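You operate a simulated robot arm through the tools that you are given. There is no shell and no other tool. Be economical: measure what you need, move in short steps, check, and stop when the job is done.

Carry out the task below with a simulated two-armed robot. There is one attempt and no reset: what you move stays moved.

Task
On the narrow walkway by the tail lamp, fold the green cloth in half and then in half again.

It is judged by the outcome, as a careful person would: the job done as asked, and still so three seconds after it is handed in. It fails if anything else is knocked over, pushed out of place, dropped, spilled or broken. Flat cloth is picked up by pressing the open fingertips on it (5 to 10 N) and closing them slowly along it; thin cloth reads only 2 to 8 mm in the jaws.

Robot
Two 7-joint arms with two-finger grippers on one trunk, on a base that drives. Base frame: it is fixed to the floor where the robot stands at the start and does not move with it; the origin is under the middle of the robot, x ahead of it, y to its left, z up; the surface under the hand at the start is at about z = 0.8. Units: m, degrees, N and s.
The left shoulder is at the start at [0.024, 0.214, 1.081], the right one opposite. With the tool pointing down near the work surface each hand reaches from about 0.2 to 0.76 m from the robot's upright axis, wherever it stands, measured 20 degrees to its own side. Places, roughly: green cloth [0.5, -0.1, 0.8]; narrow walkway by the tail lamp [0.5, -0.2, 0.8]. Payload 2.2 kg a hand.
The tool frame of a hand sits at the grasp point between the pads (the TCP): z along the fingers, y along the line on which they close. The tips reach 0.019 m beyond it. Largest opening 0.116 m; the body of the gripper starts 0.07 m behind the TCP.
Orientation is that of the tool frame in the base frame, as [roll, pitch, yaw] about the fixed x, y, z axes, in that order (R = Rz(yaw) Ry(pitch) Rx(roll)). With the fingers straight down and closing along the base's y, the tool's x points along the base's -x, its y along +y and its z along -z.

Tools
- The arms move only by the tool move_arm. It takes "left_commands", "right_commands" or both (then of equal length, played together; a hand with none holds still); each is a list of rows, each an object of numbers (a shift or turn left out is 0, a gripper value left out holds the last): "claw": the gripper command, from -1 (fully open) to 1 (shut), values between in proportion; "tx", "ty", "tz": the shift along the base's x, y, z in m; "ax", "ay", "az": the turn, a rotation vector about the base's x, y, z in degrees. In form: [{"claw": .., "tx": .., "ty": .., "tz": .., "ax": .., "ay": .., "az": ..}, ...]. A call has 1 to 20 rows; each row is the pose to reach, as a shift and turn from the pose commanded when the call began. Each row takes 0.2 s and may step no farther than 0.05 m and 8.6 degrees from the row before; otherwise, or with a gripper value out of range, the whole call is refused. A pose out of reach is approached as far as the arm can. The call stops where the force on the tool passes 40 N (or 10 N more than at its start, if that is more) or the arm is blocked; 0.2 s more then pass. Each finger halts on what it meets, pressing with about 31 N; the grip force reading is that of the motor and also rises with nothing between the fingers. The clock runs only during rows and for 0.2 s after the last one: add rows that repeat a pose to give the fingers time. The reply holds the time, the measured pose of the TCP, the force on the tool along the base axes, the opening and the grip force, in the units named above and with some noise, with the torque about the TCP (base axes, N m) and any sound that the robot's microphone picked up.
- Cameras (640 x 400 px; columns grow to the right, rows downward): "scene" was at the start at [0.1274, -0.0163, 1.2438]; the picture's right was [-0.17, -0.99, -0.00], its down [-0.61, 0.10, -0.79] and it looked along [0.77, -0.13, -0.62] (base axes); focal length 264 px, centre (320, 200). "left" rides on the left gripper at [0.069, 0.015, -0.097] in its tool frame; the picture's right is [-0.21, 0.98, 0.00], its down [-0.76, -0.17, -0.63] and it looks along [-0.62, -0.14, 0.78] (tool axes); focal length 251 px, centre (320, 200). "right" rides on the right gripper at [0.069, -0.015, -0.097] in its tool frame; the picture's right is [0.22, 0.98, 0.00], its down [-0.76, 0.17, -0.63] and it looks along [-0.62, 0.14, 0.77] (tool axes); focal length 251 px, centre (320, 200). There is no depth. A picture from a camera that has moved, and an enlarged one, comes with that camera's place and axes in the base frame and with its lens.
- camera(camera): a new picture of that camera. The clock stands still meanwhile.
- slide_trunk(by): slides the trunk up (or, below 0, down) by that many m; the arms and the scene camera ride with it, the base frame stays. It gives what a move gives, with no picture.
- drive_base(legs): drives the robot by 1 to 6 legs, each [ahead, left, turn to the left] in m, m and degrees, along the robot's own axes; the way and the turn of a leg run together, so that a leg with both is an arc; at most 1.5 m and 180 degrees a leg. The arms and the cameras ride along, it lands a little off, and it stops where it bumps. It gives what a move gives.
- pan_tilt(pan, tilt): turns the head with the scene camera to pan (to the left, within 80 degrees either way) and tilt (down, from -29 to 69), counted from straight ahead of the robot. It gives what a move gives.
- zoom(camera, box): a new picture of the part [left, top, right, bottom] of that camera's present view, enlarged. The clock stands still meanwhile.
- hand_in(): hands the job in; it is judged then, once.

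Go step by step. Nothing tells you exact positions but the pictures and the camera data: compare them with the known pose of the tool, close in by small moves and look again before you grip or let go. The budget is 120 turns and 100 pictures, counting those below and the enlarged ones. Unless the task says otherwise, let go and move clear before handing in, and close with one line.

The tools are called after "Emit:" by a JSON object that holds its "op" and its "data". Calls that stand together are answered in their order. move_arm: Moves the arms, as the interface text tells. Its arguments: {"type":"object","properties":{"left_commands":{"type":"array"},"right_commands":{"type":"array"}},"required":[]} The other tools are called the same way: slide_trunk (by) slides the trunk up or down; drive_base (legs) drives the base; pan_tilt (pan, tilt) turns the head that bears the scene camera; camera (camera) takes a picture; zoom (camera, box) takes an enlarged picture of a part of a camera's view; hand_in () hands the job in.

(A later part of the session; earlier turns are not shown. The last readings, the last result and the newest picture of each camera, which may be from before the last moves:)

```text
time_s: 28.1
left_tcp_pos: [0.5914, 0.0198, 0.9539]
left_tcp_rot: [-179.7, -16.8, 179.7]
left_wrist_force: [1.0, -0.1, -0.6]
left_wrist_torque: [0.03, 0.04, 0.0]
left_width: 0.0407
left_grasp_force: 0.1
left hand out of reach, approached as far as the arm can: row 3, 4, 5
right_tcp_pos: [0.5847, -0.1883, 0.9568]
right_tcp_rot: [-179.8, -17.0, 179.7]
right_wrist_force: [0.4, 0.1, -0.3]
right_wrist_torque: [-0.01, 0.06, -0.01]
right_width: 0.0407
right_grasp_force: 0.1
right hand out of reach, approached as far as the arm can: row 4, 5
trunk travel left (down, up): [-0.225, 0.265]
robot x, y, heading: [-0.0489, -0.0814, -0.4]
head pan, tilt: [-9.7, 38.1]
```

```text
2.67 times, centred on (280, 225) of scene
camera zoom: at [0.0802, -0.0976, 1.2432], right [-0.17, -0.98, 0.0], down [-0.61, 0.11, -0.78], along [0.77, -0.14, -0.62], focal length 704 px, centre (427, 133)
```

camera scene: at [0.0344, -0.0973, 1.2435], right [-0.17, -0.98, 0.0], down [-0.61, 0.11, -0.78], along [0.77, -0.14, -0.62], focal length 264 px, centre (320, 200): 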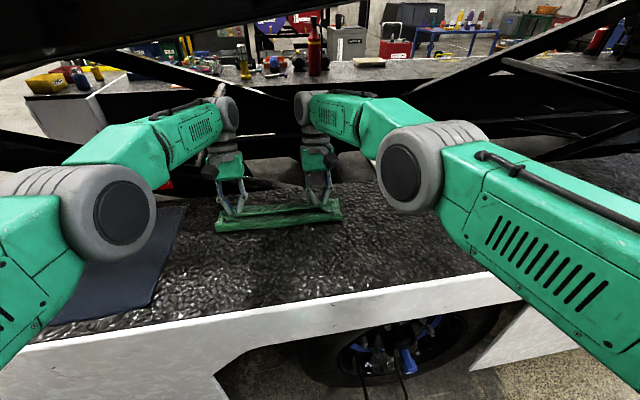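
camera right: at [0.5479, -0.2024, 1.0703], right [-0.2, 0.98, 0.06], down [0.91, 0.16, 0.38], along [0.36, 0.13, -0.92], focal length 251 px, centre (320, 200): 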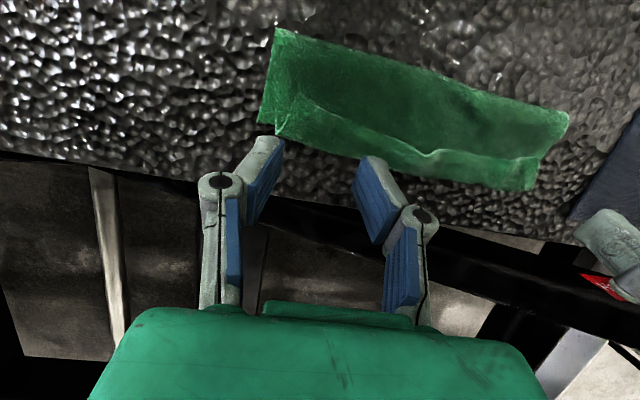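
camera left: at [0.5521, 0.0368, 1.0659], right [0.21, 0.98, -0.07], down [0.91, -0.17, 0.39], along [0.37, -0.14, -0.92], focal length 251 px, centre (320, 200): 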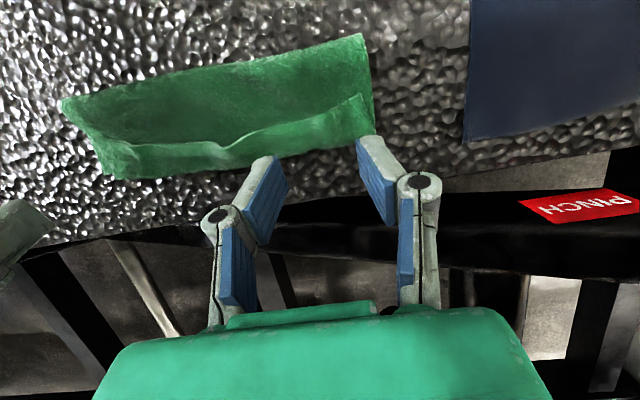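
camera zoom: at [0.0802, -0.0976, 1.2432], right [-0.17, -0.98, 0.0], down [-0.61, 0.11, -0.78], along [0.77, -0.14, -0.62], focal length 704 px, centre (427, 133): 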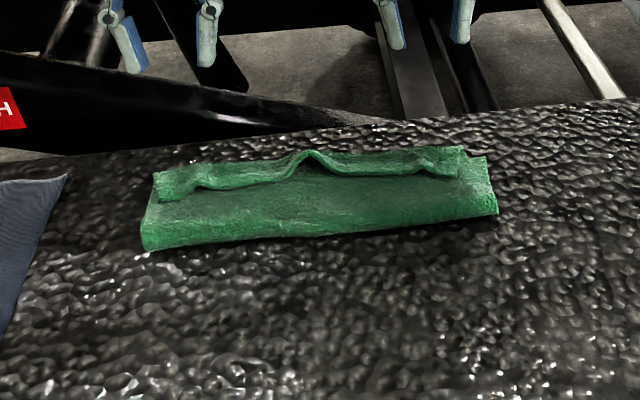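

The fold is on, but about 3 cm of the top flap's edge is curled back like a hem, and the crease sits about 1–2 cm too far forward. I'll try sweeping the fingertips just above the layers, from behind the lip outward, to flip it open. First I'll position above.

Emit:
{"op": "move_arm", "data": {"left_commands": [{"tx": -0.02, "ty": 0, "ay": -7, "claw": 0}, {"tx": -0.04, "ty": 0.01, "tz": -0.02, "ay": -14}, {"tx": -0.056, "ty": 0.01, "tz": -0.05, "ay": -19}, {"tx": -0.056, "ty": 0.01, "tz": -0.09, "ay": -19}, {"tx": -0.056, "ty": 0.01, "tz": -0.11, "ay": -19}, {"tx": -0.056, "ty": 0.01, "tz": -0.11, "ay": -19}], "right_commands": [{"tx": -0.02, "ty": 0, "ay": -7, "claw": 0}, {"tx": -0.04, "ty": 0, "tz": -0.02, "ay": -14}, {"tx": -0.056, "ty": 0, "tz": -0.05, "ay": -19}, {"tx": -0.056, "ty": 0, "tz": -0.09, "ay": -19}, {"tx": -0.056, "ty": 0, "tz": -0.11, "ay": -19}, {"tx": -0.056, "ty": 0, "tz": -0.11, "ay": -19}]}}

Emit:
{"op": "camera", "data": {"camera": "right"}}

Emit:
{"op": "camera", "data": {"camera": "left"}}

```text
time_s: 29.5
left_tcp_pos: [0.529, 0.0304, 0.8455]
left_tcp_rot: [-179.6, 2.7, 179.8]
left_wrist_force: [-0.2, 0.1, 0.9]
left_wrist_torque: [0.01, 0.02, -0.02]
left_width: 0.0577
left_grasp_force: 0.0
right_tcp_pos: [0.5238, -0.1887, 0.8471]
right_tcp_rot: [-179.9, 2.1, 179.7]
right_wrist_force: [0.5, 0.8, 1.1]
right_wrist_torque: [-0.03, 0.01, -0.01]
right_width: 0.0577
right_grasp_force: 0.0
trunk travel left (down, up): [-0.225, 0.265]
robot x, y, heading: [-0.0515, -0.0824, -0.5]
head pan, tilt: [-9.7, 38.1]
```

```text
68 pictures are left
camera right: at [0.4501, -0.2038, 0.9432], right [-0.21, 0.98, -0.01], down [0.73, 0.16, 0.66], along [0.65, 0.13, -0.75], focal length 251 px, centre (320, 200)
```

right: 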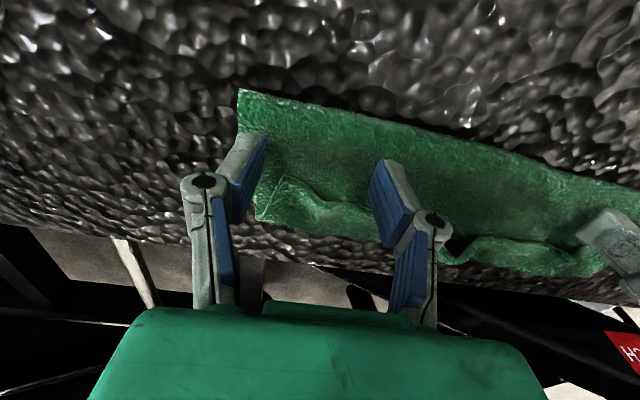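

```text
67 pictures are left
camera left: at [0.455, 0.0472, 0.9383], right [0.22, 0.98, 0.0], down [0.73, -0.17, 0.67], along [0.65, -0.14, -0.75], focal length 251 px, centre (320, 200)
```

left: 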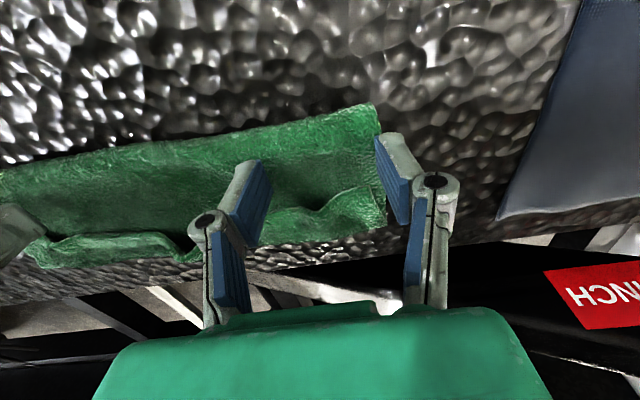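

The crease is at x ≈ 0.507 and the lip edge is just ahead of the fingertips. I'll lower to just above the layers and sweep forward slowly.

Emit:
{"op": "move_arm", "data": {"left_commands": [{"ty": -0.01, "tz": -0.01}, {"ty": -0.01, "tz": -0.019}, {"tx": 0.01, "ty": -0.01, "tz": -0.019}, {"tx": 0.02, "ty": -0.01, "tz": -0.019}, {"tx": 0.03, "ty": -0.01, "tz": -0.019}, {"tx": 0.04, "ty": -0.01, "tz": -0.019}, {"tx": 0.04, "ty": -0.01, "tz": -0.019}], "right_commands": [{"ty": 0.003, "tz": -0.01}, {"ty": 0.003, "tz": -0.02}, {"tx": 0.01, "ty": 0.003, "tz": -0.02}, {"tx": 0.02, "ty": 0.003, "tz": -0.02}, {"tx": 0.03, "ty": 0.003, "tz": -0.02}, {"tx": 0.04, "ty": 0.003, "tz": -0.02}, {"tx": 0.04, "ty": 0.003, "tz": -0.02}]}}

Emit:
{"op": "camera", "data": {"camera": "right"}}

Emit:
{"op": "camera", "data": {"camera": "left"}}

```text
time_s: 31.1
left_tcp_pos: [0.5678, 0.0226, 0.8258]
left_tcp_rot: [-179.8, 2.6, 179.7]
left_wrist_force: [-3.0, -0.1, 3.6]
left_wrist_torque: [-0.03, 0.04, -0.04]
left_width: 0.0585
left_grasp_force: 0.3
right_tcp_pos: [0.564, -0.1836, 0.8289]
right_tcp_rot: [-179.9, 2.1, 179.7]
right_wrist_force: [-1.7, 0.5, 1.5]
right_wrist_torque: [0.04, 0.03, -0.02]
right_width: 0.0579
right_grasp_force: 0.1
trunk travel left (down, up): [-0.225, 0.265]
robot x, y, heading: [-0.0531, -0.0834, -0.2]
head pan, tilt: [-9.7, 38.1]
```

```text
66 pictures are left
camera right: at [0.4914, -0.1998, 0.9223], right [-0.21, 0.98, -0.01], down [0.73, 0.16, 0.66], along [0.65, 0.13, -0.75], focal length 251 px, centre (320, 200)
```

right: 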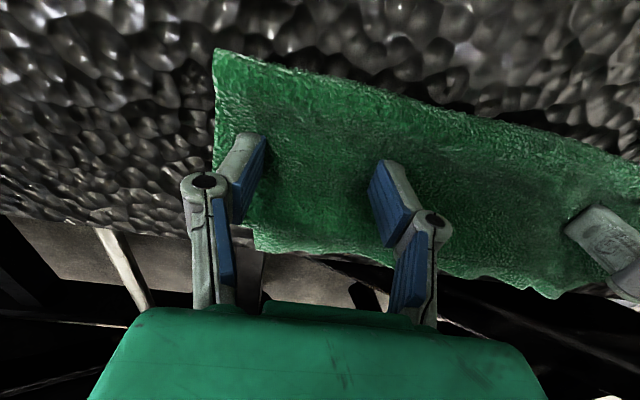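

```text
65 pictures are left
camera left: at [0.4946, 0.0393, 0.9184], right [0.22, 0.98, 0.0], down [0.73, -0.17, 0.67], along [0.65, -0.14, -0.75], focal length 251 px, centre (320, 200)
```

left: 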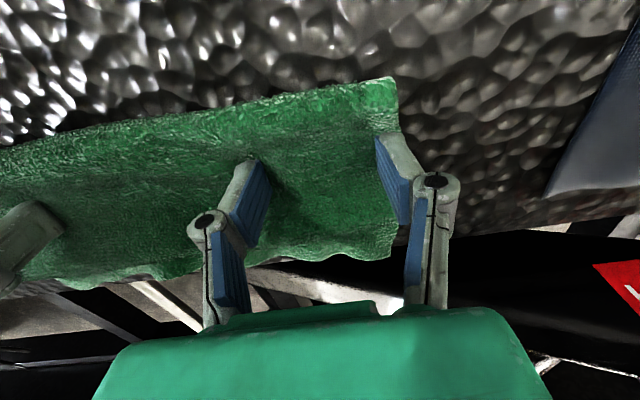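

It flipped open. I'll lift the hands and look at the result.

Emit:
{"op": "move_arm", "data": {"left_commands": [{"tz": 0.03}, {"tx": -0.03, "tz": 0.07}, {"tx": -0.06, "tz": 0.11}, {"tx": -0.09, "tz": 0.13}, {"tx": -0.09, "tz": 0.13}], "right_commands": [{"tz": 0.03}, {"tx": -0.03, "tz": 0.07}, {"tx": -0.06, "tz": 0.11}, {"tx": -0.09, "tz": 0.13}, {"tx": -0.09, "tz": 0.13}]}}

Emit:
{"op": "camera", "data": {"camera": "right"}}

Emit:
{"op": "camera", "data": {"camera": "left"}}

Emit:
{"op": "zoom", "data": {"camera": "scene", "box": [160, 150, 400, 300]}}

```text
time_s: 32.3
left_tcp_pos: [0.4832, 0.0206, 0.9532]
left_tcp_rot: [-179.7, 2.3, 179.7]
left_wrist_force: [0.7, 0.8, 0.3]
left_wrist_torque: [-0.04, 0.06, 0.0]
left_width: 0.058
left_grasp_force: 0.0
right_tcp_pos: [0.4754, -0.1855, 0.9567]
right_tcp_rot: [-179.9, 1.9, 179.8]
right_wrist_force: [1.0, 0.0, -0.6]
right_wrist_torque: [-0.01, 0.04, 0.0]
right_width: 0.0581
right_grasp_force: 0.0
trunk travel left (down, up): [-0.225, 0.265]
robot x, y, heading: [-0.0489, -0.0825, -0.2]
head pan, tilt: [-9.7, 38.1]
```

```text
64 pictures are left
camera right: at [0.4026, -0.1996, 1.0505], right [-0.21, 0.98, -0.01], down [0.74, 0.16, 0.66], along [0.64, 0.13, -0.75], focal length 251 px, centre (320, 200)
```

right: 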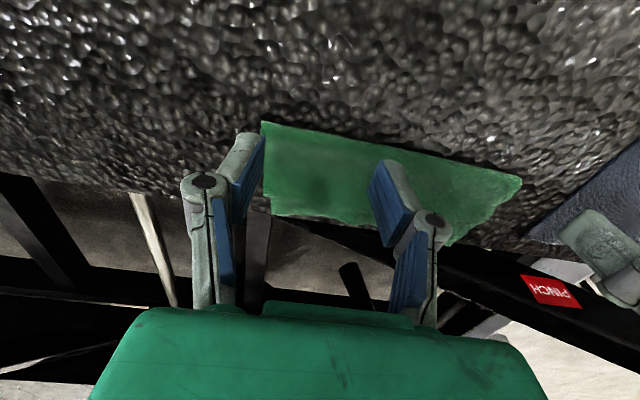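

```text
63 pictures are left
camera left: at [0.4099, 0.0378, 1.0472], right [0.22, 0.98, 0.0], down [0.73, -0.17, 0.66], along [0.65, -0.14, -0.75], focal length 251 px, centre (320, 200)
```

left: 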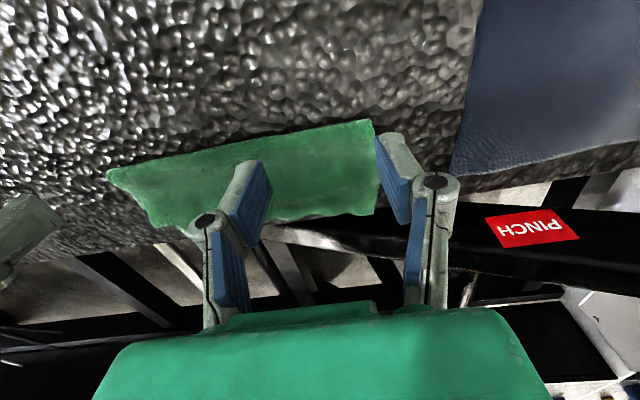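

```text
2.67 times, centred on (280, 225) of scene
camera zoom: at [0.0784, -0.0976, 1.2434], right [-0.17, -0.98, 0.0], down [-0.61, 0.11, -0.78], along [0.77, -0.14, -0.62], focal length 704 px, centre (427, 133)
```

zoom: 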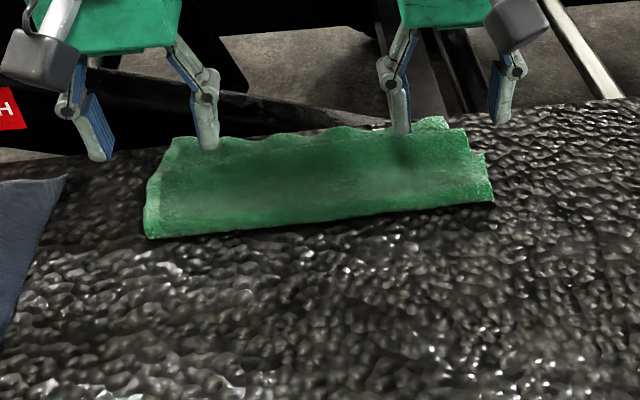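

The top layer is flat, but it now overhangs the bottom by about 4 cm, with the crease near x = 0.523. I'll press lightly on the top layer near the crease and drag it back towards the robot, so the crease rolls back.

Emit:
{"op": "move_arm", "data": {"left_commands": [{"tx": 0.04, "tz": -0.03}, {"tx": 0.077, "ty": -0.002, "tz": -0.07}, {"tx": 0.08, "ty": -0.002, "tz": -0.11}, {"tx": 0.08, "ty": -0.002, "tz": -0.122}, {"tx": 0.08, "ty": -0.002, "tz": -0.128}, {"tx": 0.08, "ty": -0.002, "tz": -0.128}], "right_commands": [{"tx": 0.04, "tz": -0.03}, {"tx": 0.08, "tz": -0.07}, {"tx": 0.08, "tz": -0.11}, {"tx": 0.08, "tz": -0.124}, {"tx": 0.08, "tz": -0.131}, {"tx": 0.08, "tz": -0.131}]}}

```text
refused: row 2 steps farther than a row can; nothing moved
```

Emit:
{"op": "move_arm", "data": {"left_commands": [{"tx": 0.03, "tz": -0.03}, {"tx": 0.06, "ty": -0.002, "tz": -0.06}, {"tx": 0.08, "ty": -0.002, "tz": -0.09}, {"tx": 0.08, "ty": -0.002, "tz": -0.122}, {"tx": 0.08, "ty": -0.002, "tz": -0.128}, {"tx": 0.08, "ty": -0.002, "tz": -0.128}], "right_commands": [{"tx": 0.03, "tz": -0.03}, {"tx": 0.06, "tz": -0.06}, {"tx": 0.08, "tz": -0.09}, {"tx": 0.08, "tz": -0.124}, {"tx": 0.08, "tz": -0.131}, {"tx": 0.08, "tz": -0.131}]}}

```text
time_s: 33.7
left_tcp_pos: [0.5609, 0.0174, 0.8284]
left_tcp_rot: [-179.7, 2.5, 179.8]
left_wrist_force: [-1.2, -0.4, 1.2]
left_wrist_torque: [0.0, 0.03, -0.01]
left_width: 0.0579
left_grasp_force: 0.0
right_tcp_pos: [0.5546, -0.1854, 0.8273]
right_tcp_rot: [-179.9, 2.2, 179.7]
right_wrist_force: [1.4, -0.3, 2.9]
right_wrist_torque: [-0.03, -0.03, 0.0]
right_width: 0.0579
right_grasp_force: 0.0
trunk travel left (down, up): [-0.225, 0.265]
robot x, y, heading: [-0.0507, -0.0811, -0.3]
head pan, tilt: [-9.7, 38.1]
```

Light contact is starting. I'll press a little more and drag back 4 cm.

Emit:
{"op": "move_arm", "data": {"left_commands": [{"tz": -0.003}, {"tz": -0.005}, {"tx": -0.008, "tz": -0.005}, {"tx": -0.016, "tz": -0.005}, {"tx": -0.024, "tz": -0.005}, {"tx": -0.032, "tz": -0.005}, {"tx": -0.04, "tz": -0.005}], "right_commands": [{"tz": -0.002}, {"tz": -0.003}, {"tx": -0.008, "tz": -0.003}, {"tx": -0.016, "tz": -0.003}, {"tx": -0.024, "tz": -0.003}, {"tx": -0.032, "tz": -0.003}, {"tx": -0.04, "tz": -0.003}]}}

Emit:
{"op": "camera", "data": {"camera": "right"}}

Emit:
{"op": "camera", "data": {"camera": "left"}}

Emit:
{"op": "zoom", "data": {"camera": "scene", "box": [160, 150, 400, 300]}}

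```text
time_s: 35.3
left_tcp_pos: [0.5186, 0.0199, 0.8233]
left_tcp_rot: [-179.6, 2.6, 179.7]
left_wrist_force: [6.3, -2.7, 17.0]
left_wrist_torque: [-0.31, -0.07, 0.09]
left_width: 0.0583
left_grasp_force: 8.3
right_tcp_pos: [0.5131, -0.1851, 0.824]
right_tcp_rot: [-179.9, 2.1, 179.7]
right_wrist_force: [4.8, 1.8, 7.8]
right_wrist_torque: [0.08, -0.08, -0.01]
right_width: 0.0596
right_grasp_force: 0.0
trunk travel left (down, up): [-0.225, 0.265]
robot x, y, heading: [-0.0516, -0.0853, -0.6]
head pan, tilt: [-9.7, 38.1]
```

```text
61 pictures are left
camera right: at [0.4399, -0.2, 0.9192], right [-0.21, 0.98, -0.01], down [0.73, 0.16, 0.66], along [0.65, 0.13, -0.75], focal length 251 px, centre (320, 200)
```

right: 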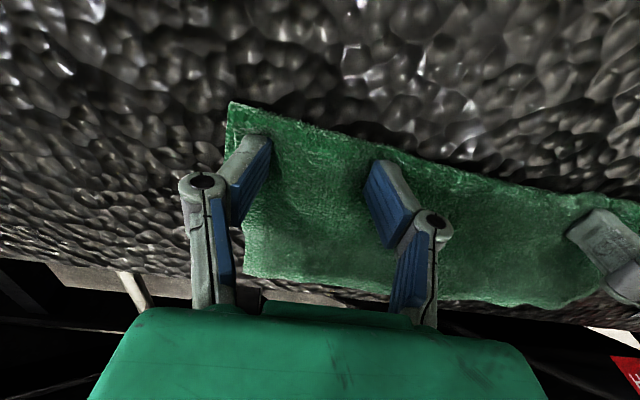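

```text
60 pictures are left
camera left: at [0.4445, 0.0363, 0.9155], right [0.22, 0.98, 0.0], down [0.73, -0.17, 0.67], along [0.65, -0.14, -0.75], focal length 251 px, centre (320, 200)
```

left: 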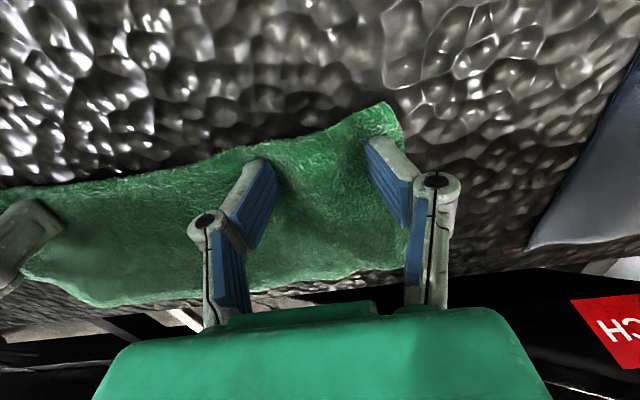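

```text
2.67 times, centred on (280, 225) of scene
camera zoom: at [0.0754, -0.0976, 1.244], right [-0.17, -0.98, 0.0], down [-0.61, 0.11, -0.79], along [0.77, -0.14, -0.62], focal length 704 px, centre (427, 133)
```

zoom: 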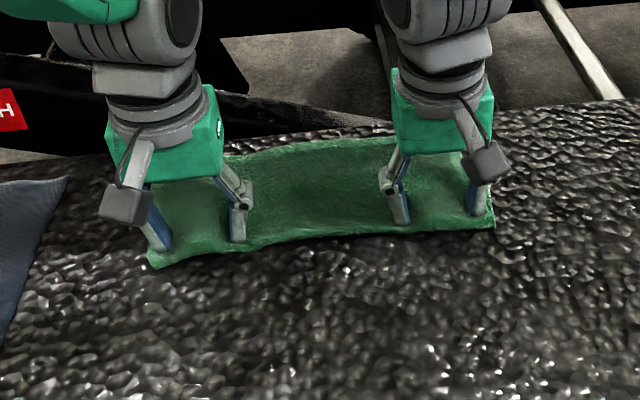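

The crease has rolled back to x ≈ 0.49. I'll lift straight up and check the alignment.

Emit:
{"op": "move_arm", "data": {"left_commands": [{"tz": 0.02}, {"tz": 0.05}, {"tx": -0.03, "tz": 0.09}, {"tx": -0.07, "tz": 0.11}, {"tx": -0.11, "tz": 0.13}, {"tx": -0.11, "tz": 0.13}], "right_commands": [{"tz": 0.02}, {"tz": 0.05}, {"tx": -0.03, "tz": 0.09}, {"tx": -0.07, "tz": 0.11}, {"tx": -0.11, "tz": 0.13}, {"tx": -0.11, "tz": 0.13}]}}

Emit:
{"op": "camera", "data": {"camera": "right"}}

Emit:
{"op": "camera", "data": {"camera": "left"}}

Emit:
{"op": "zoom", "data": {"camera": "scene", "box": [160, 150, 400, 300]}}

```text
time_s: 36.7
left_tcp_pos: [0.4112, 0.0186, 0.9506]
left_tcp_rot: [-179.5, 2.3, 179.7]
left_wrist_force: [-0.4, 0.8, -0.4]
left_wrist_torque: [-0.01, 0.05, -0.04]
left_width: 0.058
left_grasp_force: 0.0
right_tcp_pos: [0.4077, -0.185, 0.9513]
right_tcp_rot: [-179.9, 1.9, 179.7]
right_wrist_force: [1.7, -0.1, 0.2]
right_wrist_torque: [0.06, 0.02, 0.02]
right_width: 0.058
right_grasp_force: 0.0
trunk travel left (down, up): [-0.225, 0.265]
robot x, y, heading: [-0.052, -0.0796, -0.5]
head pan, tilt: [-9.7, 38.1]
```

```text
58 pictures are left
camera right: at [0.3339, -0.1989, 1.0463], right [-0.21, 0.98, -0.01], down [0.74, 0.16, 0.66], along [0.64, 0.13, -0.75], focal length 251 px, centre (320, 200)
```

right: 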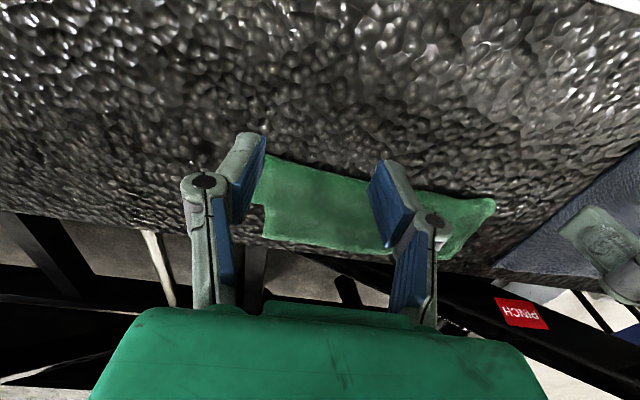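

```text
57 pictures are left
camera left: at [0.3381, 0.036, 1.0431], right [0.22, 0.98, 0.0], down [0.73, -0.17, 0.66], along [0.65, -0.14, -0.75], focal length 251 px, centre (320, 200)
```

left: 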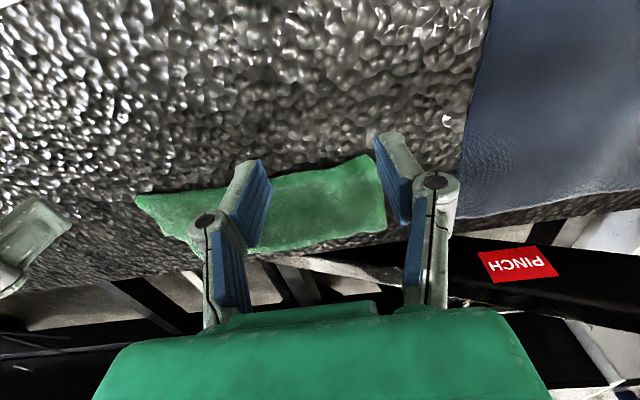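

```text
2.67 times, centred on (280, 225) of scene
camera zoom: at [0.0783, -0.0975, 1.2434], right [-0.17, -0.98, 0.0], down [-0.61, 0.11, -0.78], along [0.77, -0.14, -0.62], focal length 704 px, centre (427, 133)
```

zoom: 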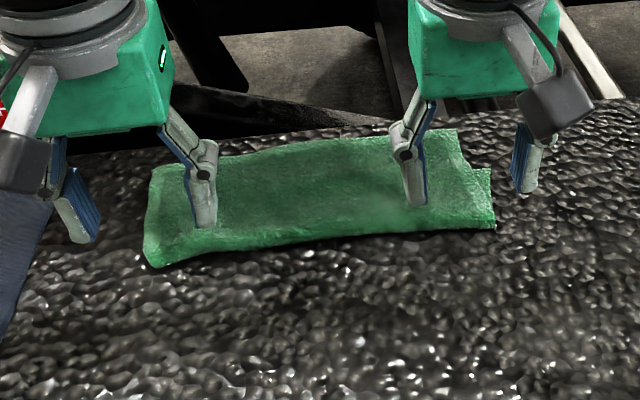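

On the left the crease is about right. On the right the top overhangs the bottom by about 6 cm (top edge x ≈ 0.632, bottom ≈ 0.567). I'll use the right hand to re-pinch the overhanging top-right edge, where it is a single layer, and relay that side.

Emit:
{"op": "move_arm", "data": {"right_commands": [{"tx": 0.04, "claw": 0.2}, {"tx": 0.08, "ay": -2}, {"tx": 0.12, "ay": -4}, {"tx": 0.16, "ay": -6}, {"tx": 0.2, "tz": -0.02, "ay": -6}, {"tx": 0.217, "ty": -0.002, "tz": -0.05, "ay": -6}, {"tx": 0.217, "ty": -0.002, "tz": -0.08, "ay": -6}, {"tx": 0.217, "ty": -0.002, "tz": -0.11, "ay": -6}, {"tx": 0.217, "ty": -0.002, "tz": -0.11, "ay": -6}]}}

Emit:
{"op": "camera", "data": {"camera": "right"}}

Emit:
{"op": "camera", "data": {"camera": "scene"}}

```text
time_s: 38.7
left_tcp_pos: [0.4095, 0.019, 0.9522]
left_tcp_rot: [-179.8, 2.5, 179.7]
left_wrist_force: [-0.3, 0.3, 0.3]
left_wrist_torque: [0.03, -0.01, -0.02]
left_width: 0.0579
left_grasp_force: 0.0
right_tcp_pos: [0.6222, -0.1862, 0.844]
right_tcp_rot: [-179.9, 8.2, 179.6]
right_wrist_force: [-0.2, 0.0, 0.3]
right_wrist_torque: [-0.01, -0.01, -0.01]
right_width: 0.0465
right_grasp_force: 0.0
trunk travel left (down, up): [-0.225, 0.265]
robot x, y, heading: [-0.0492, -0.0791, -0.5]
head pan, tilt: [-9.7, 38.1]
```

```text
55 pictures are left
camera right: at [0.5396, -0.2014, 0.9305], right [-0.21, 0.98, -0.03], down [0.66, 0.16, 0.73], along [0.72, 0.13, -0.68], focal length 251 px, centre (320, 200)
```

right: 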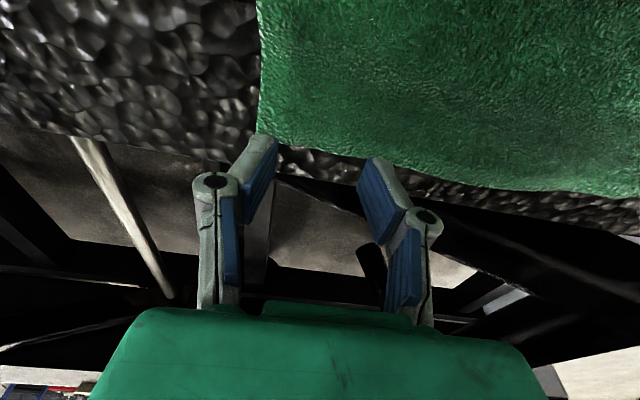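

```text
54 pictures are left
camera scene: at [0.0767, -0.0978, 1.2438], right [-0.17, -0.98, 0.0], down [-0.61, 0.11, -0.79], along [0.77, -0.14, -0.62], focal length 264 px, centre (320, 200)
```

scene: 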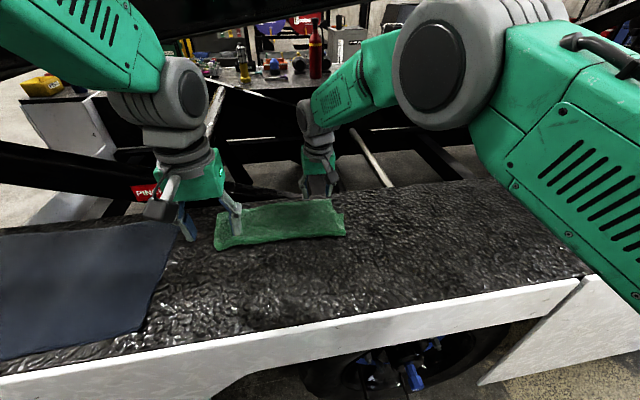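

The top-right corner is at about (0.63, -0.214), 2 cm from the walkway's far edge. I'll press down and close slowly on it.

Emit:
{"op": "move_arm", "data": {"right_commands": [{"tx": 0.005, "ty": 0.004, "tz": -0.012}, {"tx": 0.005, "ty": 0.004, "tz": -0.018}, {"tx": 0.005, "ty": 0.004, "tz": -0.021}, {"tx": 0.005, "ty": 0.004, "tz": -0.0225}, {"tx": 0.005, "ty": 0.004, "tz": -0.0225}]}}

```text
time_s: 39.9
left_tcp_pos: [0.4088, 0.0194, 0.9524]
left_tcp_rot: [-179.5, 2.5, 179.7]
left_wrist_force: [-0.4, 0.3, 0.1]
left_wrist_torque: [-0.01, -0.04, 0.0]
left_width: 0.0582
left_grasp_force: 0.1
right_tcp_pos: [0.628, -0.1831, 0.8235]
right_tcp_rot: [-179.9, 8.3, 179.7]
right_wrist_force: [5.2, -0.8, 14.5]
right_wrist_torque: [-0.05, 0.0, 0.05]
right_width: 0.049
right_grasp_force: 0.0
trunk travel left (down, up): [-0.225, 0.265]
robot x, y, heading: [-0.0473, -0.083, -0.6]
head pan, tilt: [-9.7, 38.1]
```

Emit:
{"op": "move_arm", "data": {"right_commands": [{"tz": 0.001, "claw": 0.28}, {"tz": 0.001, "claw": 0.36}, {"tz": 0.001, "claw": 0.44}, {"tz": 0.001, "claw": 0.52}, {"tz": 0.001, "claw": 0.6}, {"tz": 0.001, "claw": 0.68}, {"tz": 0.001, "claw": 0.76}, {"tz": 0.001, "claw": 0.84}, {"tz": 0.001, "claw": 0.92}, {"tz": 0.001, "claw": 1}, {"tz": 0.001, "claw": 1}, {"tz": 0.001, "claw": 1}]}}

Emit:
{"op": "camera", "data": {"camera": "right"}}

```text
time_s: 42.5
left_tcp_pos: [0.4083, 0.0191, 0.9526]
left_tcp_rot: [-179.5, 2.5, 179.7]
left_wrist_force: [0.0, -0.4, 0.4]
left_wrist_torque: [-0.02, 0.03, -0.01]
left_width: 0.0579
left_grasp_force: 0.1
right_tcp_pos: [0.6257, -0.1824, 0.8221]
right_tcp_rot: [-179.9, 8.2, 179.7]
right_wrist_force: [-3.3, -1.1, 14.8]
right_wrist_torque: [-0.03, 0.18, -0.01]
right_width: 0.0059
right_grasp_force: 31.2
trunk travel left (down, up): [-0.225, 0.265]
robot x, y, heading: [-0.0497, -0.0816, -0.4]
head pan, tilt: [-9.7, 38.1]
```

```text
53 pictures are left
camera right: at [0.5433, -0.1975, 0.9091], right [-0.21, 0.98, -0.03], down [0.66, 0.16, 0.73], along [0.72, 0.13, -0.68], focal length 251 px, centre (320, 200)
```

right: 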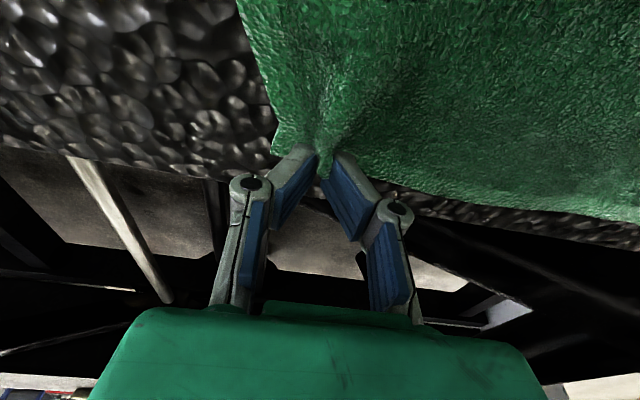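

Gripped at 5.9 mm, with the edge facing outward, so it should not curl again. I'll carry this corner up and back to unroll the right side.

Emit:
{"op": "move_arm", "data": {"right_commands": [{"tx": -0.01, "tz": 0.025}, {"tx": -0.035, "tz": 0.055}, {"tx": -0.065, "tz": 0.08}, {"tx": -0.1, "tz": 0.095}, {"tx": -0.135, "tz": 0.095}, {"tx": -0.165, "tz": 0.08}, {"tx": -0.19, "tz": 0.055}, {"tx": -0.21, "tz": 0.03}, {"tx": -0.22, "tz": 0.02}, {"tx": -0.22, "tz": 0.02}]}}

Emit:
{"op": "camera", "data": {"camera": "right"}}

Emit:
{"op": "zoom", "data": {"camera": "scene", "box": [160, 150, 400, 300]}}

```text
time_s: 44.7
left_tcp_pos: [0.4088, 0.0179, 0.9519]
left_tcp_rot: [-179.7, 2.5, 179.6]
left_wrist_force: [0.0, 0.1, 0.1]
left_wrist_torque: [0.0, 0.0, -0.01]
left_width: 0.0581
left_grasp_force: 0.1
right_tcp_pos: [0.4104, -0.1863, 0.8503]
right_tcp_rot: [178.2, 8.4, 178.1]
right_wrist_force: [-0.1, -0.2, -2.0]
right_wrist_torque: [-0.02, 0.01, 0.04]
right_width: 0.0052
right_grasp_force: 31.4
trunk travel left (down, up): [-0.225, 0.265]
robot x, y, heading: [-0.0535, -0.078, -0.4]
head pan, tilt: [-9.7, 38.1]
```

```text
52 pictures are left
camera right: at [0.3273, -0.2015, 0.936], right [-0.18, 0.98, 0.0], down [0.66, 0.12, 0.74], along [0.73, 0.14, -0.67], focal length 251 px, centre (320, 200)
```

right: 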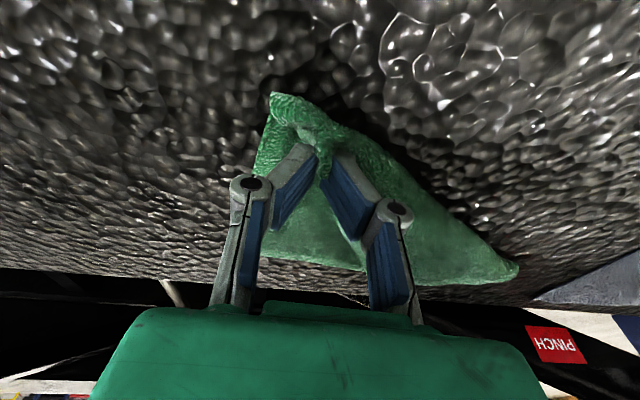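

```text
2.67 times, centred on (280, 225) of scene
camera zoom: at [0.0762, -0.0975, 1.2438], right [-0.17, -0.98, 0.0], down [-0.61, 0.11, -0.79], along [0.77, -0.14, -0.62], focal length 704 px, centre (427, 133)
```

zoom: 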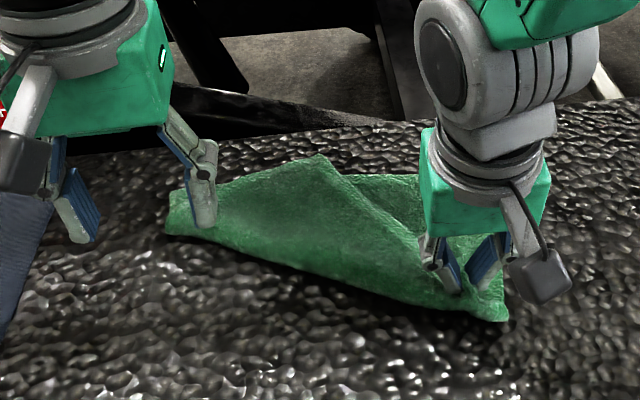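

The right side is unrolled, but the left end turned slightly with it. I'll pick up the left top corner the same way so both hands can relay the fold together, so I'll look with the left camera.

Emit:
{"op": "camera", "data": {"camera": "left"}}

Emit:
{"op": "move_arm", "data": {"left_commands": [{"tx": 0.04, "tz": 0.02}, {"tx": 0.08, "tz": 0.02}, {"tx": 0.1, "ty": 0.01, "tz": 0.02}, {"tx": 0.1, "ty": 0.01, "tz": 0.02}]}}

Emit:
{"op": "camera", "data": {"camera": "left"}}

```text
50 pictures are left
camera left: at [0.336, 0.0359, 1.0446], right [0.22, 0.98, 0.0], down [0.73, -0.17, 0.67], along [0.65, -0.14, -0.75], focal length 251 px, centre (320, 200)
```

left: 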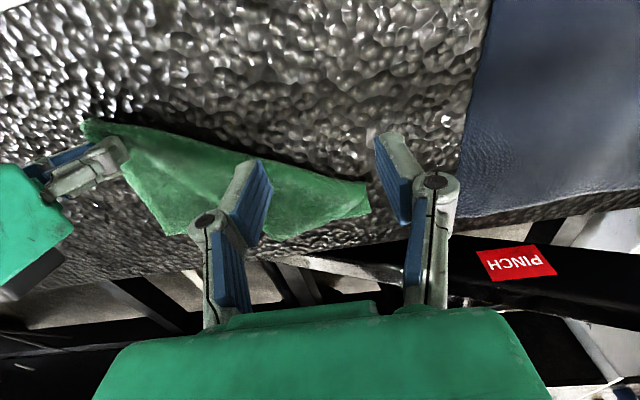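

```text
time_s: 45.7
left_tcp_pos: [0.5074, 0.0303, 0.9715]
left_tcp_rot: [-179.5, 2.5, 179.8]
left_wrist_force: [0.6, 0.7, -0.1]
left_wrist_torque: [-0.01, 0.03, 0.02]
left_width: 0.058
left_grasp_force: 0.1
right_tcp_pos: [0.4101, -0.1871, 0.849]
right_tcp_rot: [178.3, 8.3, 178.0]
right_wrist_force: [0.1, 0.1, -0.2]
right_wrist_torque: [0.04, 0.01, 0.04]
right_width: 0.0053
right_grasp_force: 30.9
trunk travel left (down, up): [-0.225, 0.265]
robot x, y, heading: [-0.0524, -0.0837, -0.2]
head pan, tilt: [-9.7, 38.1]
```

```text
49 pictures are left
camera left: at [0.4331, 0.0475, 1.0647], right [0.22, 0.98, 0.0], down [0.73, -0.17, 0.67], along [0.65, -0.14, -0.75], focal length 251 px, centre (320, 200)
```

left: 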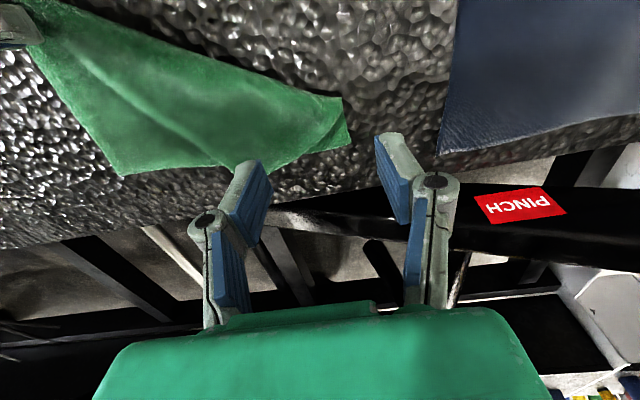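

Emit:
{"op": "zoom", "data": {"camera": "left", "box": [20, 40, 380, 265]}}

Emit:
{"op": "zoom", "data": {"camera": "scene", "box": [200, 180, 380, 292]}}

```text
1.78 times, centred on (200, 152) of left
camera zoom: at [0.4331, 0.0475, 1.0647], right [0.22, 0.98, 0.0], down [0.73, -0.17, 0.67], along [0.65, -0.14, -0.75], focal length 447 px, centre (533, 284)
```

zoom: 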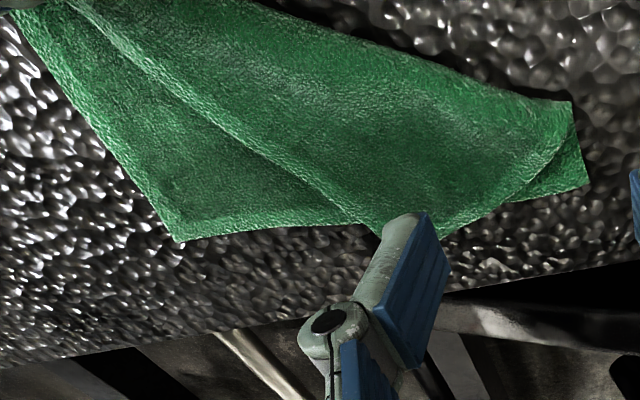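

```text
3.56 times, centred on (290, 236) of scene
camera zoom: at [0.0766, -0.0973, 1.2438], right [-0.17, -0.98, 0.0], down [-0.61, 0.11, -0.79], along [0.77, -0.14, -0.62], focal length 939 px, centre (427, 72)
```

zoom: 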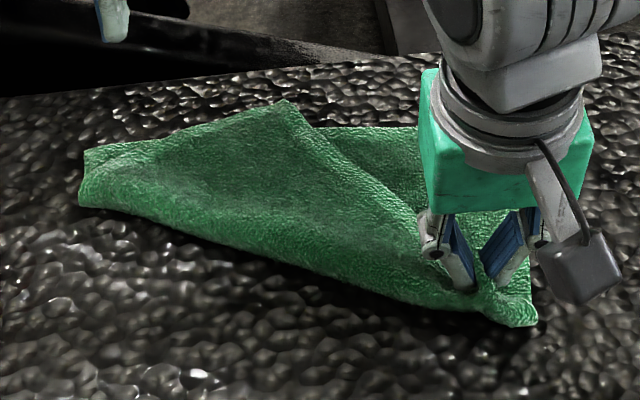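

Now it's clear. The top-left corner sits at about (0.600, -0.052), about 2.5 cm past the bottom far edge, and the bottom layer lies straight from (0.581, 0.052) to (0.564, -0.244). I'll hover the left hand over that corner.

Emit:
{"op": "move_arm", "data": {"left_commands": [{"claw": 0.5, "tx": 0.03, "ty": -0.03}, {"tx": 0.06, "ty": -0.06, "tz": -0.02, "ay": 2}, {"tx": 0.075, "ty": -0.077, "tz": -0.05, "ay": 2}, {"tx": 0.075, "ty": -0.077, "tz": -0.09, "ay": 2}, {"tx": 0.075, "ty": -0.077, "tz": -0.125, "ay": 2}, {"tx": 0.075, "ty": -0.077, "tz": -0.125, "ay": 2}]}}

Emit:
{"op": "camera", "data": {"camera": "left"}}

```text
time_s: 47.1
left_tcp_pos: [0.5841, -0.0473, 0.8463]
left_tcp_rot: [-179.6, 0.7, 179.7]
left_wrist_force: [0.3, -0.1, 0.2]
left_wrist_torque: [-0.02, 0.0, 0.0]
left_width: 0.029
left_grasp_force: 0.1
right_tcp_pos: [0.4097, -0.1878, 0.8478]
right_tcp_rot: [178.3, 8.1, 178.0]
right_wrist_force: [0.2, -0.7, -0.9]
right_wrist_torque: [0.02, -0.04, 0.0]
right_width: 0.0054
right_grasp_force: 31.1
trunk travel left (down, up): [-0.225, 0.265]
robot x, y, heading: [-0.0511, -0.0808, -0.1]
head pan, tilt: [-9.7, 38.1]
```

```text
46 pictures are left
camera left: at [0.5142, -0.03, 0.9423], right [0.22, 0.98, 0.0], down [0.75, -0.17, 0.64], along [0.62, -0.14, -0.77], focal length 251 px, centre (320, 200)
```

left: 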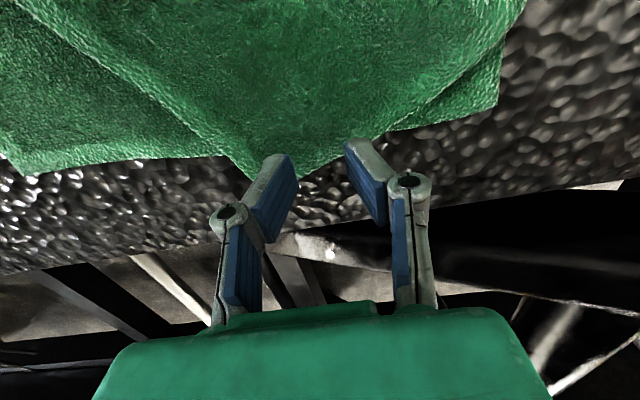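

The corner is actually at about (0.600, -0.086). I'll shift over it, press lightly and close.

Emit:
{"op": "move_arm", "data": {"left_commands": [{"ty": -0.015, "tx": 0.001}, {"ty": -0.026, "tx": 0.002, "tz": -0.008}, {"ty": -0.026, "tx": 0.002, "tz": -0.016}, {"ty": -0.026, "tx": 0.002, "tz": -0.021}, {"ty": -0.026, "tx": 0.002, "tz": -0.023}, {"ty": -0.026, "tx": 0.002, "tz": -0.023}]}}

Emit:
{"op": "camera", "data": {"camera": "left"}}

```text
time_s: 48.5
left_tcp_pos: [0.5854, -0.0737, 0.8259]
left_tcp_rot: [-179.7, 0.5, 179.6]
left_wrist_force: [0.1, -0.5, 5.6]
left_wrist_torque: [0.01, 0.07, 0.01]
left_width: 0.029
left_grasp_force: 0.1
right_tcp_pos: [0.4093, -0.1863, 0.8487]
right_tcp_rot: [178.2, 8.2, 178.0]
right_wrist_force: [1.1, -0.5, -0.4]
right_wrist_torque: [-0.01, 0.0, 0.03]
right_width: 0.0051
right_grasp_force: 31.7
trunk travel left (down, up): [-0.225, 0.265]
robot x, y, heading: [-0.0526, -0.0817, -0.6]
head pan, tilt: [-9.7, 38.1]
```

```text
45 pictures are left
camera left: at [0.5154, -0.0571, 0.9207], right [0.22, 0.98, 0.0], down [0.75, -0.17, 0.64], along [0.62, -0.14, -0.77], focal length 251 px, centre (320, 200)
```

left: 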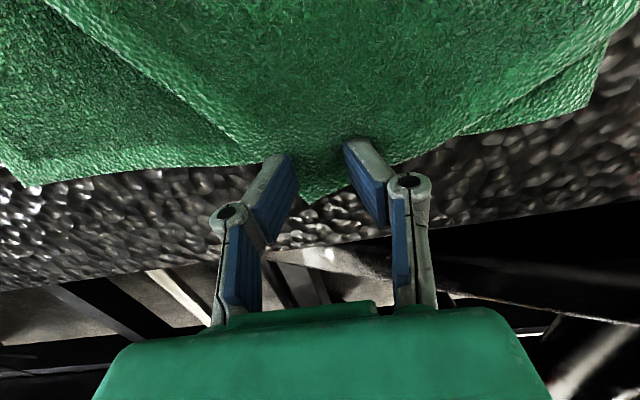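

Well placed: the corner tip shows between the fingers and contact is 5.6 N. I'll close slowly.

Emit:
{"op": "move_arm", "data": {"left_commands": [{"tz": -0.001, "claw": 0.55}, {"tz": -0.001, "claw": 0.6}, {"tz": -0.001, "claw": 0.66}, {"tz": -0.001, "claw": 0.72}, {"tz": -0.001, "claw": 0.78}, {"tz": -0.001, "claw": 0.84}, {"tz": -0.001, "claw": 0.92}, {"tz": -0.001, "claw": 1}, {"tz": -0.001, "claw": 1}, {"tz": 0.01, "claw": 1}, {"tz": 0.02, "claw": 1}]}}

Emit:
{"op": "camera", "data": {"camera": "left"}}

```text
time_s: 50.9
left_tcp_pos: [0.5863, -0.073, 0.8436]
left_tcp_rot: [-179.7, 0.4, 179.6]
left_wrist_force: [-0.7, -0.3, 0.1]
left_wrist_torque: [0.02, 0.01, 0.07]
left_width: 0.0052
left_grasp_force: 30.7
right_tcp_pos: [0.4094, -0.1876, 0.8472]
right_tcp_rot: [178.2, 8.1, 177.9]
right_wrist_force: [1.1, 0.0, -0.9]
right_wrist_torque: [-0.01, 0.02, 0.02]
right_width: 0.0052
right_grasp_force: 31.5
trunk travel left (down, up): [-0.225, 0.265]
robot x, y, heading: [-0.0475, -0.0806, -0.3]
head pan, tilt: [-9.7, 38.1]
```

```text
44 pictures are left
camera left: at [0.5159, -0.0563, 0.9391], right [0.22, 0.98, 0.0], down [0.75, -0.17, 0.64], along [0.62, -0.14, -0.77], focal length 251 px, centre (320, 200)
```

left: 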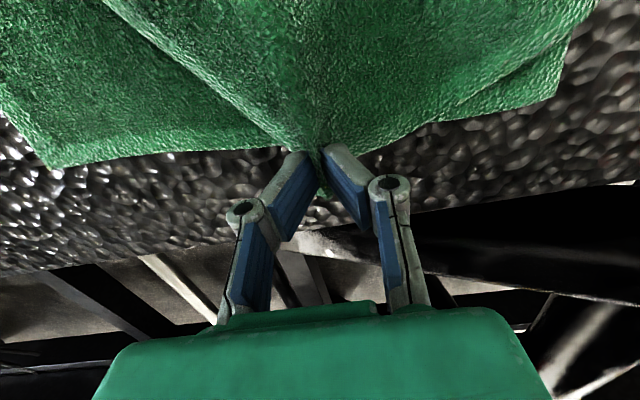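

Only the top layer came up. I'll carry the left corner up and back towards the near side, beside the right one.

Emit:
{"op": "move_arm", "data": {"left_commands": [{"tx": -0.01, "ty": 0.015, "tz": 0.03}, {"tx": -0.03, "ty": 0.03, "tz": 0.055}, {"tx": -0.055, "ty": 0.05, "tz": 0.075}, {"tx": -0.085, "ty": 0.07, "tz": 0.085}, {"tx": -0.115, "ty": 0.09, "tz": 0.08}, {"tx": -0.145, "ty": 0.105, "tz": 0.065}, {"tx": -0.165, "ty": 0.115, "tz": 0.045}, {"tx": -0.176, "ty": 0.115, "tz": 0.025}, {"tx": -0.176, "ty": 0.115, "tz": 0.01}, {"tx": -0.176, "ty": 0.115, "tz": 0.01}]}}

Emit:
{"op": "zoom", "data": {"camera": "scene", "box": [160, 150, 400, 300]}}

Emit:
{"op": "camera", "data": {"camera": "left"}}

```text
time_s: 53.1
left_tcp_pos: [0.4092, 0.0402, 0.8552]
left_tcp_rot: [-179.6, 0.5, 179.6]
left_wrist_force: [1.0, -12.4, -1.2]
left_wrist_torque: [-0.22, -0.03, 0.17]
left_width: 0.0053
left_grasp_force: 30.6
right_tcp_pos: [0.4089, -0.1862, 0.8474]
right_tcp_rot: [178.1, 8.2, 178.1]
right_wrist_force: [-1.5, 13.7, 1.1]
right_wrist_torque: [0.26, -0.02, -0.04]
right_width: 0.0055
right_grasp_force: 31.1
trunk travel left (down, up): [-0.225, 0.265]
robot x, y, heading: [-0.0461, -0.0854, -0.7]
head pan, tilt: [-9.7, 38.1]
```

```text
2.67 times, centred on (280, 225) of scene
camera zoom: at [0.0761, -0.0975, 1.2438], right [-0.17, -0.98, 0.0], down [-0.61, 0.11, -0.79], along [0.77, -0.14, -0.62], focal length 704 px, centre (427, 133)
```

zoom: 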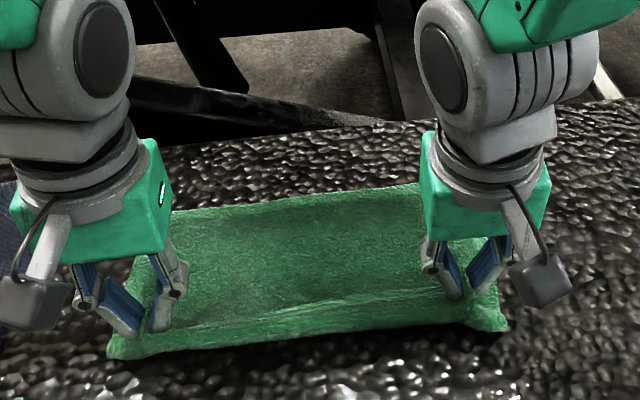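

```text
42 pictures are left
camera left: at [0.3394, 0.0581, 0.9515], right [0.22, 0.98, 0.0], down [0.75, -0.17, 0.64], along [0.62, -0.14, -0.77], focal length 251 px, centre (320, 200)
```

left: 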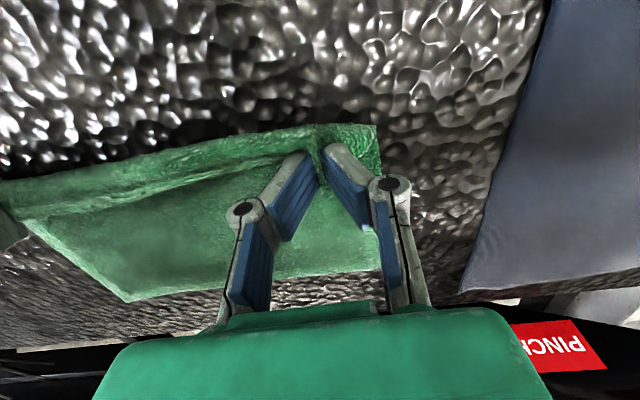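

Both hands hold the near edge again, and the bottom layer lies straight with its far edge at x ≈ 0.552. I'll refold along a low arc to put the edge on x ≈ 0.54, easing the side tension.

Emit:
{"op": "move_arm", "data": {"left_commands": [{"ty": -0.005, "tz": 0.02}, {"tx": 0.015, "ty": -0.005, "tz": 0.04}, {"tx": 0.035, "ty": -0.005, "tz": 0.05}, {"tx": 0.06, "ty": -0.005, "tz": 0.052}, {"tx": 0.085, "ty": -0.005, "tz": 0.042}, {"tx": 0.108, "ty": -0.005, "tz": 0.02}, {"tx": 0.125, "ty": -0.005, "tz": 0}, {"tx": 0.13, "ty": -0.005, "tz": -0.014}, {"tx": 0.13, "ty": -0.005, "tz": -0.014}], "right_commands": [{"ty": 0.003, "tz": 0.025}, {"tx": 0.015, "ty": 0.003, "tz": 0.046}, {"tx": 0.035, "ty": 0.003, "tz": 0.056}, {"tx": 0.06, "ty": 0.003, "tz": 0.058}, {"tx": 0.085, "ty": 0.003, "tz": 0.048}, {"tx": 0.108, "ty": 0.003, "tz": 0.025}, {"tx": 0.122, "ty": 0.003, "tz": 0.005}, {"tx": 0.126, "ty": 0.003, "tz": -0.008}, {"tx": 0.126, "ty": 0.003, "tz": -0.008}]}}

Emit:
{"op": "camera", "data": {"camera": "right"}}

Emit:
{"op": "camera", "data": {"camera": "left"}}

Emit:
{"op": "zoom", "data": {"camera": "scene", "box": [160, 150, 400, 300]}}

```text
time_s: 55.1
left_tcp_pos: [0.541, 0.0373, 0.8402]
left_tcp_rot: [-179.6, 0.5, 179.7]
left_wrist_force: [-1.0, -3.2, 0.5]
left_wrist_torque: [-0.02, -0.04, 0.05]
left_width: 0.0053
left_grasp_force: 31.0
right_tcp_pos: [0.532, -0.18, 0.8344]
right_tcp_rot: [-180.0, 8.3, 179.7]
right_wrist_force: [-0.9, 3.3, 0.3]
right_wrist_torque: [0.12, 0.02, -0.02]
right_width: 0.0052
right_grasp_force: 30.4
trunk travel left (down, up): [-0.225, 0.265]
robot x, y, heading: [-0.0509, -0.0835, -0.6]
head pan, tilt: [-9.7, 38.1]
```

```text
41 pictures are left
camera right: at [0.4498, -0.1942, 0.9194], right [-0.21, 0.98, -0.03], down [0.66, 0.16, 0.73], along [0.72, 0.13, -0.68], focal length 251 px, centre (320, 200)
```

right: 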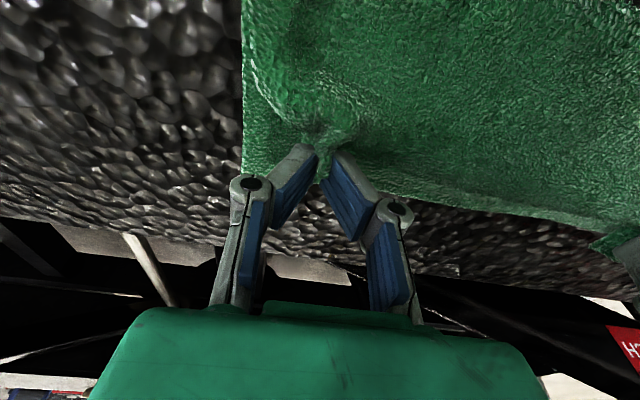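

```text
40 pictures are left
camera left: at [0.4709, 0.0539, 0.9362], right [0.22, 0.98, 0.0], down [0.75, -0.17, 0.64], along [0.62, -0.14, -0.77], focal length 251 px, centre (320, 200)
```

left: 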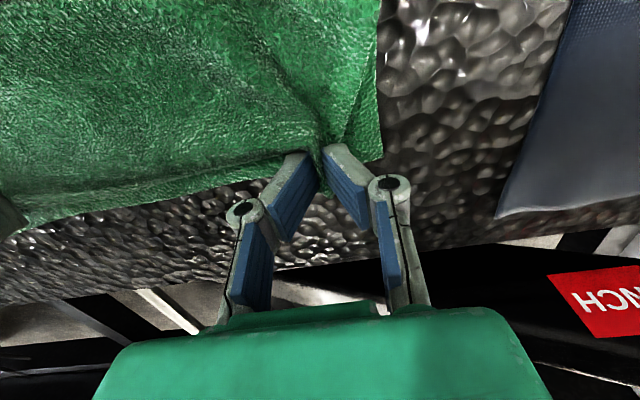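

```text
2.67 times, centred on (280, 225) of scene
camera zoom: at [0.0774, -0.0973, 1.2437], right [-0.17, -0.98, 0.0], down [-0.61, 0.11, -0.78], along [0.77, -0.14, -0.62], focal length 704 px, centre (427, 133)
```

zoom: 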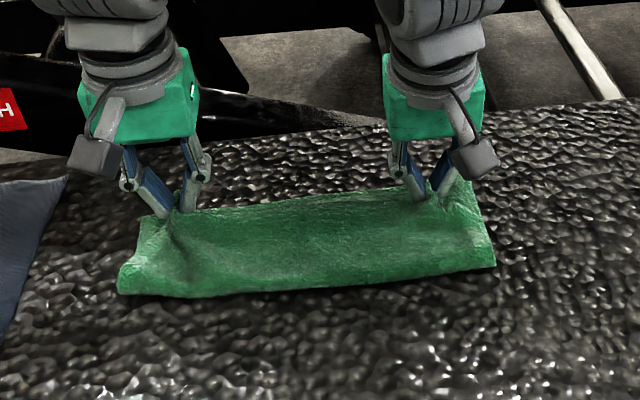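

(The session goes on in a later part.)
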